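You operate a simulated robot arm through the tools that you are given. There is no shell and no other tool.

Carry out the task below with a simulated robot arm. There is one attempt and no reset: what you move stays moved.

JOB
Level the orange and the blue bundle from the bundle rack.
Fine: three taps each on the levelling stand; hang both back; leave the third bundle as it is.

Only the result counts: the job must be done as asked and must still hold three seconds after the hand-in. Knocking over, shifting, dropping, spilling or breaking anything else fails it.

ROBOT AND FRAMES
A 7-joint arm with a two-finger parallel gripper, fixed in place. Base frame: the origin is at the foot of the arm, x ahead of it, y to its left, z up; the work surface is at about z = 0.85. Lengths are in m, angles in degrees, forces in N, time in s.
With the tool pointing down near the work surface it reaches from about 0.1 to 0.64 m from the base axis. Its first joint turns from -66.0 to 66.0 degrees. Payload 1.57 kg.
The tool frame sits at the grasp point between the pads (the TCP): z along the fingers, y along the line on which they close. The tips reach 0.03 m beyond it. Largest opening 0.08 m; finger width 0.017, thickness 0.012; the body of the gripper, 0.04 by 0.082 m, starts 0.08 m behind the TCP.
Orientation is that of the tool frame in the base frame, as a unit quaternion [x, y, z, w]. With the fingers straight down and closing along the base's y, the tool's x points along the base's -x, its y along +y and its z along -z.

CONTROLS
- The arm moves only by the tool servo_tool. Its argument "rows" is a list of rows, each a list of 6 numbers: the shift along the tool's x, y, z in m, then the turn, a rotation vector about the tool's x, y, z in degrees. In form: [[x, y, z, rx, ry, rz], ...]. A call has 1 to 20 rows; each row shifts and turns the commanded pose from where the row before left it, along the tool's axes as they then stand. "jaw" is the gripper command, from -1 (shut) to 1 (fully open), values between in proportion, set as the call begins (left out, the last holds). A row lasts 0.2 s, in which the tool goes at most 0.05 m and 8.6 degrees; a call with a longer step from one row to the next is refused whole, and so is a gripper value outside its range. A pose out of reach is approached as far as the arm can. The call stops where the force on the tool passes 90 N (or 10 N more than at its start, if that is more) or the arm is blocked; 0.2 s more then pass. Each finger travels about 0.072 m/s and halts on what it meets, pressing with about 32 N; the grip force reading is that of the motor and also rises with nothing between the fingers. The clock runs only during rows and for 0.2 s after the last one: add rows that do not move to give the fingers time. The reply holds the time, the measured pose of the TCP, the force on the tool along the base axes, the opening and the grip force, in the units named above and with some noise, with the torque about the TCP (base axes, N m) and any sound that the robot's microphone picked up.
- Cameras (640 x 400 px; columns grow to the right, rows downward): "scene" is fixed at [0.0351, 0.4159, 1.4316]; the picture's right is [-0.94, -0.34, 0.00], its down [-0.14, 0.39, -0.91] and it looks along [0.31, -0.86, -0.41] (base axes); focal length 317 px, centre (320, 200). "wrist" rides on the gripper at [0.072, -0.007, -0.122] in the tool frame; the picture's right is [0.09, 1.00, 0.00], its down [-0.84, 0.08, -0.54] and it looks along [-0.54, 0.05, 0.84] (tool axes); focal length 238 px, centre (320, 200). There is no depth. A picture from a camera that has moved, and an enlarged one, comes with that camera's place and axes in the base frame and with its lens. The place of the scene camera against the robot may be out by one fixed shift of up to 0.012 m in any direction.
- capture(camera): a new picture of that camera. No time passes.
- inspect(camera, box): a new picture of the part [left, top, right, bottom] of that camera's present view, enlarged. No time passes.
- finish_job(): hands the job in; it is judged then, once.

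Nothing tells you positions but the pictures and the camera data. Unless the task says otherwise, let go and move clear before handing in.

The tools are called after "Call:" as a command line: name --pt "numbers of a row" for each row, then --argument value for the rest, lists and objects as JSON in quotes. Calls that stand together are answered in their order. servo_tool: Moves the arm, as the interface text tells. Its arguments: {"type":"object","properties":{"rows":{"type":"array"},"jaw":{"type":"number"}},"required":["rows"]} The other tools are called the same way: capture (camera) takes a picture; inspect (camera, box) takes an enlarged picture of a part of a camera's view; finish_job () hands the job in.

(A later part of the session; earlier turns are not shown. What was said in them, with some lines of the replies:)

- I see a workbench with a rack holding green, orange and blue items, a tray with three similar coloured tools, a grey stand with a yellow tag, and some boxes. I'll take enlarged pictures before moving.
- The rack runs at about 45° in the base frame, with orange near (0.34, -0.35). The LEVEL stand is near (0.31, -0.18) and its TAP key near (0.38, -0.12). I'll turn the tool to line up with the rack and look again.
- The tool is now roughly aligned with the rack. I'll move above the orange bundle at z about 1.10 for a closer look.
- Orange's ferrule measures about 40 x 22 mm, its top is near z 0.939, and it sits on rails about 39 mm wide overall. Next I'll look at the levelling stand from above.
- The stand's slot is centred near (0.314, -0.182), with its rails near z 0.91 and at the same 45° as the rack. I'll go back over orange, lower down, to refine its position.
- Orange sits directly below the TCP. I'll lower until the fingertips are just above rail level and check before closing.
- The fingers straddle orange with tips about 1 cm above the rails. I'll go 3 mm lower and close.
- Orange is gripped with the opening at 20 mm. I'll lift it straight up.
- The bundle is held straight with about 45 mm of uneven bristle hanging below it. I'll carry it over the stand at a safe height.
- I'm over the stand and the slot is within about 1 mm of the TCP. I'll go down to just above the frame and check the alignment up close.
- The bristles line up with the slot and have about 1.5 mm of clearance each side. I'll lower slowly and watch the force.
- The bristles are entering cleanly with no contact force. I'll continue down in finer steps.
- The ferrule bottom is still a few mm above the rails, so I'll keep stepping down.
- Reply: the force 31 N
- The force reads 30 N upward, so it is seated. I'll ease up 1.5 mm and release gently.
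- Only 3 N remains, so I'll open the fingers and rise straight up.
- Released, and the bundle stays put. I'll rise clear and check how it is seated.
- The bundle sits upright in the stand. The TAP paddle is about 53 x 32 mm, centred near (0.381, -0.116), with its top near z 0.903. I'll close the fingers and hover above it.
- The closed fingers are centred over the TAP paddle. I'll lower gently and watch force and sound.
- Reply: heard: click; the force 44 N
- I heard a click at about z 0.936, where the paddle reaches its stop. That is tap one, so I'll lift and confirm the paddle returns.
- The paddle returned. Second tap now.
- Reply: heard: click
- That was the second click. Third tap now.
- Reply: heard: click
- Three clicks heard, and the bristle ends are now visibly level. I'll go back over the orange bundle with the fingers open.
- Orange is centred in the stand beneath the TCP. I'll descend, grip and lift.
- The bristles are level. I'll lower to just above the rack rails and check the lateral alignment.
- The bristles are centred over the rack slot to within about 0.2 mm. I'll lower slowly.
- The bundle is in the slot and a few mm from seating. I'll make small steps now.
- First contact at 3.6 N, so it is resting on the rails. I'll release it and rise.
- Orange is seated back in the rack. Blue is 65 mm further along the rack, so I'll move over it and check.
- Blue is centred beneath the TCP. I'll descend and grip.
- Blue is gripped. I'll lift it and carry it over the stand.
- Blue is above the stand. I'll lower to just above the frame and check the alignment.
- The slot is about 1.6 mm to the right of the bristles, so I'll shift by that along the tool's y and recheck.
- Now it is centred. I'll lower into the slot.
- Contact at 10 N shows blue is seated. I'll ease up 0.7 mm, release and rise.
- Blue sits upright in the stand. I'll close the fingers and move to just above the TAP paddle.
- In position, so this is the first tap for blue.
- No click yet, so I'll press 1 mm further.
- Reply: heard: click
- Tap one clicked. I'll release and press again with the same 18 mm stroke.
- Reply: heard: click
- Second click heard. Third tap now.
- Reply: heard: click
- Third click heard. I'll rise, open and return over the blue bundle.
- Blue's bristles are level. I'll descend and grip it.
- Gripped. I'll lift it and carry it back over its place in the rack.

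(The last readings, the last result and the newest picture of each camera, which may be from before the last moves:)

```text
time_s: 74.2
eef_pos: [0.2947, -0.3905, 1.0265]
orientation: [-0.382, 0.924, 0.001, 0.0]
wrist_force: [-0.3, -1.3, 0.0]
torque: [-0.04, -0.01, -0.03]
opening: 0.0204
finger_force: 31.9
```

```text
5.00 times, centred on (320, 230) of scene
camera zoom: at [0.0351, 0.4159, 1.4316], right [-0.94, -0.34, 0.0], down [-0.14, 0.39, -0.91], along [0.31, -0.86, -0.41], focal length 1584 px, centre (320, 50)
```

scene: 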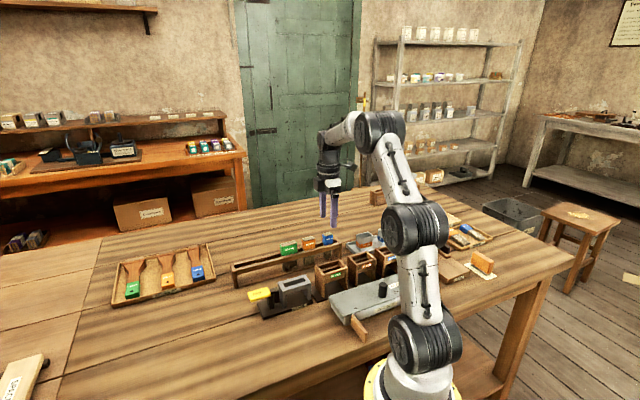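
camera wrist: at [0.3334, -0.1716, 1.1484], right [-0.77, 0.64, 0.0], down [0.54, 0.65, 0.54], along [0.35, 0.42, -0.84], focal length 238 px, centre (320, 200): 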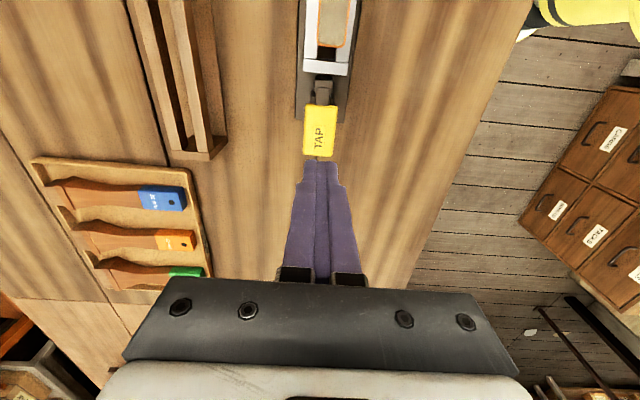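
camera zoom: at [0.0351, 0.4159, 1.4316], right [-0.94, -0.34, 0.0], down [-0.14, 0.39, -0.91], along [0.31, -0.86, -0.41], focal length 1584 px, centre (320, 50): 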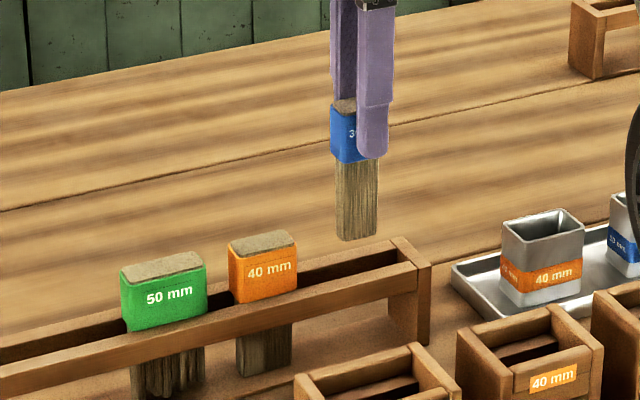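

The bristles are centred over the slot. I'll lower them in.

Call:
servo_tool --pt "0 0 0.01 0 0 0" --pt "0 0 0.01 0 0 0" --pt "0 0 0.01 0 0 0" --pt "0 0 0.01 0 0 0" --pt "0 0 0.01 0 0 0" --pt "0 0 0.01 0 0 0" --pt "0 0 0.01 0 0 0" --pt "0 0 0.004 0 0 0" --pt "0 0 0 0 0 0"

Call:
servo_tool --pt "0 0 0.002 0 0 0" --pt "0 0 0.001 0 0 0" --pt "0 0 0 0 0 0"

Call:
servo_tool --pt "0 0 0.001 0 0 0" --pt "0 0 0 0 0 0"

Call:
servo_tool --pt "0 0 0.001 0 0 0" --pt "0 0 0 0 0 0"

Call:
inspect --camera "scene" --box '[280, 210, 360, 270]'

```text
time_s: 76.2
eef_pos: [0.2948, -0.3918, 0.9503]
orientation: [-0.383, 0.924, 0.0, 0.0]
wrist_force: [0.1, 0.1, 0.0]
torque: [0.02, -0.04, 0.0]
opening: 0.0201
finger_force: 31.3
```

```text
time_s: 77.0
eef_pos: [0.2948, -0.3925, 0.9482]
orientation: [-0.382, 0.924, -0.001, 0.0]
wrist_force: [-0.1, -0.5, 0.3]
torque: [-0.01, 0.0, -0.01]
opening: 0.0199
finger_force: 31.7
```

```text
time_s: 77.6
eef_pos: [0.2928, -0.3925, 0.9472]
orientation: [-0.383, 0.924, 0.001, 0.0]
wrist_force: [0.0, 0.0, -0.4]
torque: [0.04, 0.01, -0.03]
opening: 0.0198
finger_force: 31.5
```

```text
time_s: 78.2
eef_pos: [0.294, -0.3919, 0.9464]
orientation: [-0.382, 0.924, 0.0, 0.001]
wrist_force: [0.8, 0.1, -0.4]
torque: [0.01, 0.02, 0.01]
opening: 0.0202
finger_force: 31.8
```

```text
6.67 times, centred on (320, 240) of scene
camera zoom: at [0.0351, 0.4159, 1.4316], right [-0.94, -0.34, 0.0], down [-0.14, 0.39, -0.91], along [0.31, -0.86, -0.41], focal length 2112 px, centre (320, -67)
```

zoom: 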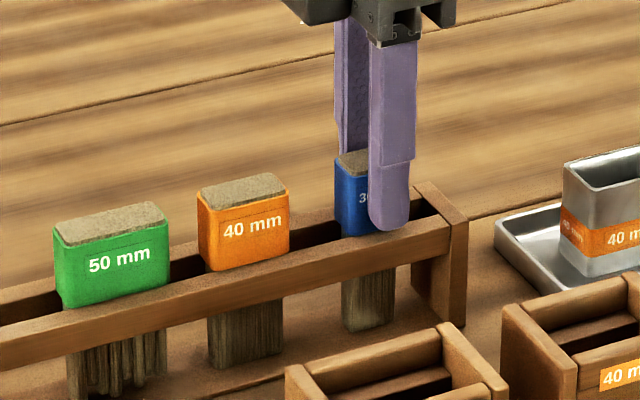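

Call:
servo_tool --pt "0 0 0.001 0 0 0" --pt "0 0 0 0 0 0"

Call:
servo_tool --pt "0 0 0.001 0 0 0" --pt "0 0 0 0 0 0"

Call:
servo_tool --pt "0 0 0.0007 0 0 0" --pt "0 0 0 0 0 0"

```text
time_s: 78.8
eef_pos: [0.2935, -0.3911, 0.9452]
orientation: [-0.383, 0.924, 0.0, -0.001]
wrist_force: [-0.6, 0.4, 2.8]
torque: [-0.02, -0.01, -0.01]
opening: 0.0202
finger_force: 31.9
```

```text
time_s: 79.4
eef_pos: [0.2944, -0.3926, 0.9456]
orientation: [-0.383, 0.924, -0.001, 0.002]
wrist_force: [-3.8, 2.7, 12.8]
torque: [0.1, 0.09, -0.01]
opening: 0.0201
finger_force: 31.6
```

```text
time_s: 80.0
eef_pos: [0.2938, -0.3914, 0.9452]
orientation: [-0.383, 0.924, -0.002, 0.001]
wrist_force: [-7.3, 6.0, 24.8]
torque: [0.2, 0.17, 0.03]
opening: 0.0201
finger_force: 32.8
```

Seated at 25 N. I'll ease off 1.7 mm, release and rise clear.

Call:
servo_tool --pt "0 0 -0.0017 0 0 0" --pt "0 0 0 0 0 0"

Call:
servo_tool --pt "0 0 0 0 0 0" --pt "0 0 0 0 0 0" --pt "0 0 0 0 0 0" --pt "0 0 0 0 0 0" --jaw 0.5

Call:
servo_tool --pt "0 0 -0.01 0 0 0" --pt "0 0 -0.03 0 0 0" --pt "0 0 -0.045 0 0 0" --pt "0 0 -0.045 0 0 0" --pt "0 0 -0.02 0 0 0" --pt "0 0 0 0 0 0"

Call:
inspect --camera "scene" --box '[280, 210, 360, 270]'

Call:
capture --camera "wrist"

Call:
capture --camera "scene"

Call:
inspect --camera "scene" --box '[220, 210, 400, 330]'

```text
time_s: 80.6
eef_pos: [0.2938, -0.3907, 0.9454]
orientation: [-0.382, 0.924, -0.001, 0.0]
wrist_force: [-2.7, 1.7, 18.7]
torque: [0.06, 0.07, 0.0]
opening: 0.0201
finger_force: 32.1
```

```text
time_s: 81.6
eef_pos: [0.2944, -0.3914, 0.9455]
orientation: [-0.382, 0.924, 0.0, -0.001]
wrist_force: [-0.2, -0.1, 0.7]
torque: [0.0, 0.01, -0.02]
opening: 0.0598
finger_force: 0.1
```

```text
time_s: 83.0
eef_pos: [0.2943, -0.392, 1.0965]
orientation: [-0.383, 0.924, 0.0, 0.0]
wrist_force: [-0.7, 0.7, -0.4]
torque: [-0.01, -0.03, -0.01]
opening: 0.06
finger_force: 0.0
```

```text
6.67 times, centred on (320, 240) of scene
camera zoom: at [0.0351, 0.4159, 1.4316], right [-0.94, -0.34, 0.0], down [-0.14, 0.39, -0.91], along [0.31, -0.86, -0.41], focal length 2112 px, centre (320, -67)
```

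zoom: 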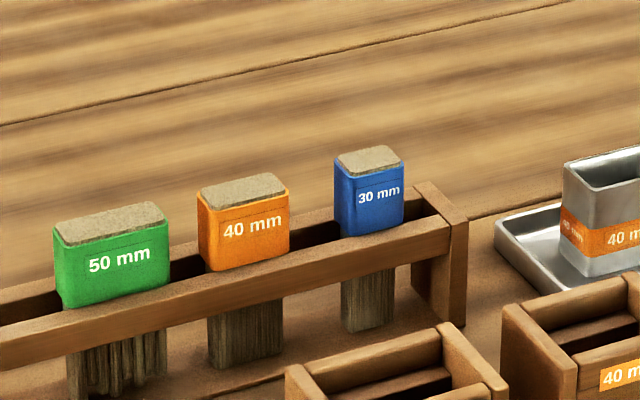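

```text
taken
camera wrist: at [0.2494, -0.4473, 1.2161], right [-0.77, 0.64, 0.0], down [0.54, 0.65, 0.54], along [0.35, 0.42, -0.84], focal length 238 px, centre (320, 200)
```

wrist: 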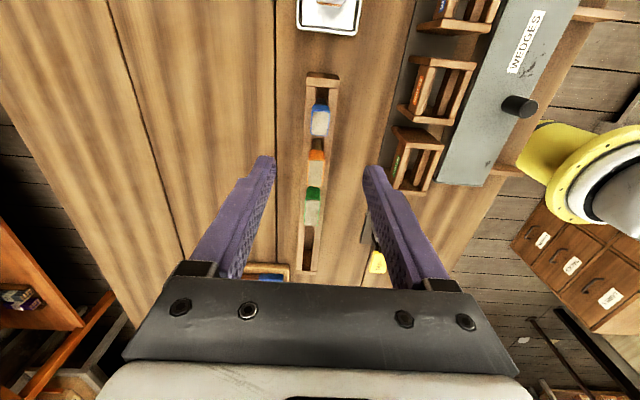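

```text
taken
```

scene: 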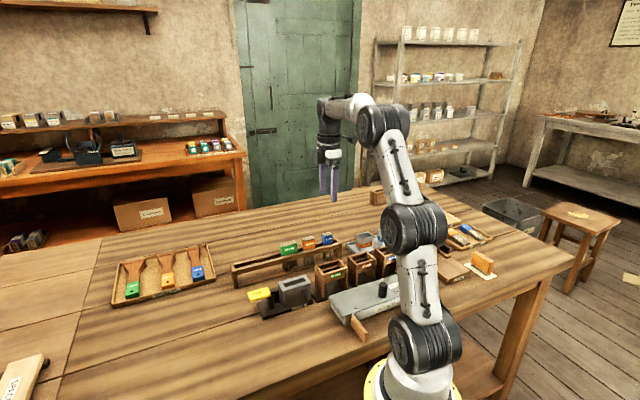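

```text
3.33 times, centred on (310, 270) of scene
camera zoom: at [0.0351, 0.4159, 1.4316], right [-0.94, -0.34, 0.0], down [-0.14, 0.39, -0.91], along [0.31, -0.86, -0.41], focal length 1056 px, centre (353, -33)
```

zoom: 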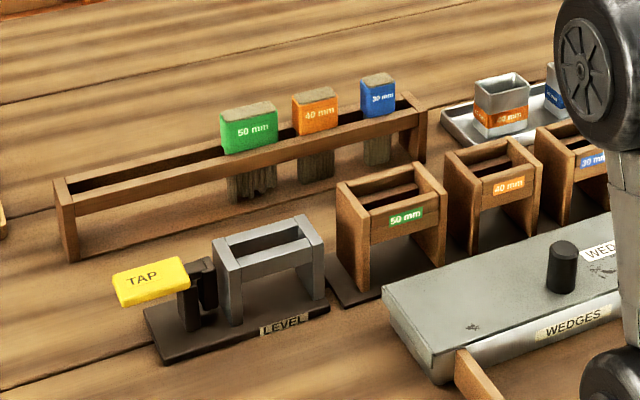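

Both orange and blue are levelled and hanging upright in the rack. Green and everything else looks where it was at the start, and the arm is clear, so I'll hand in.

Call:
finish_job

```text
The job is handed in.
```

The orange and blue bundles are levelled and hanging upright back in the rack. Each got exactly three taps on the levelling stand, confirmed by three clicks each. The bristle ends looked visibly even in the pictures afterwards.

I did not touch the green bundle. In the last pictures, everything else stood where it was at the start. The arm had let go and was clear of the rack when I handed in. The hand-in was accepted without any verdict shown.
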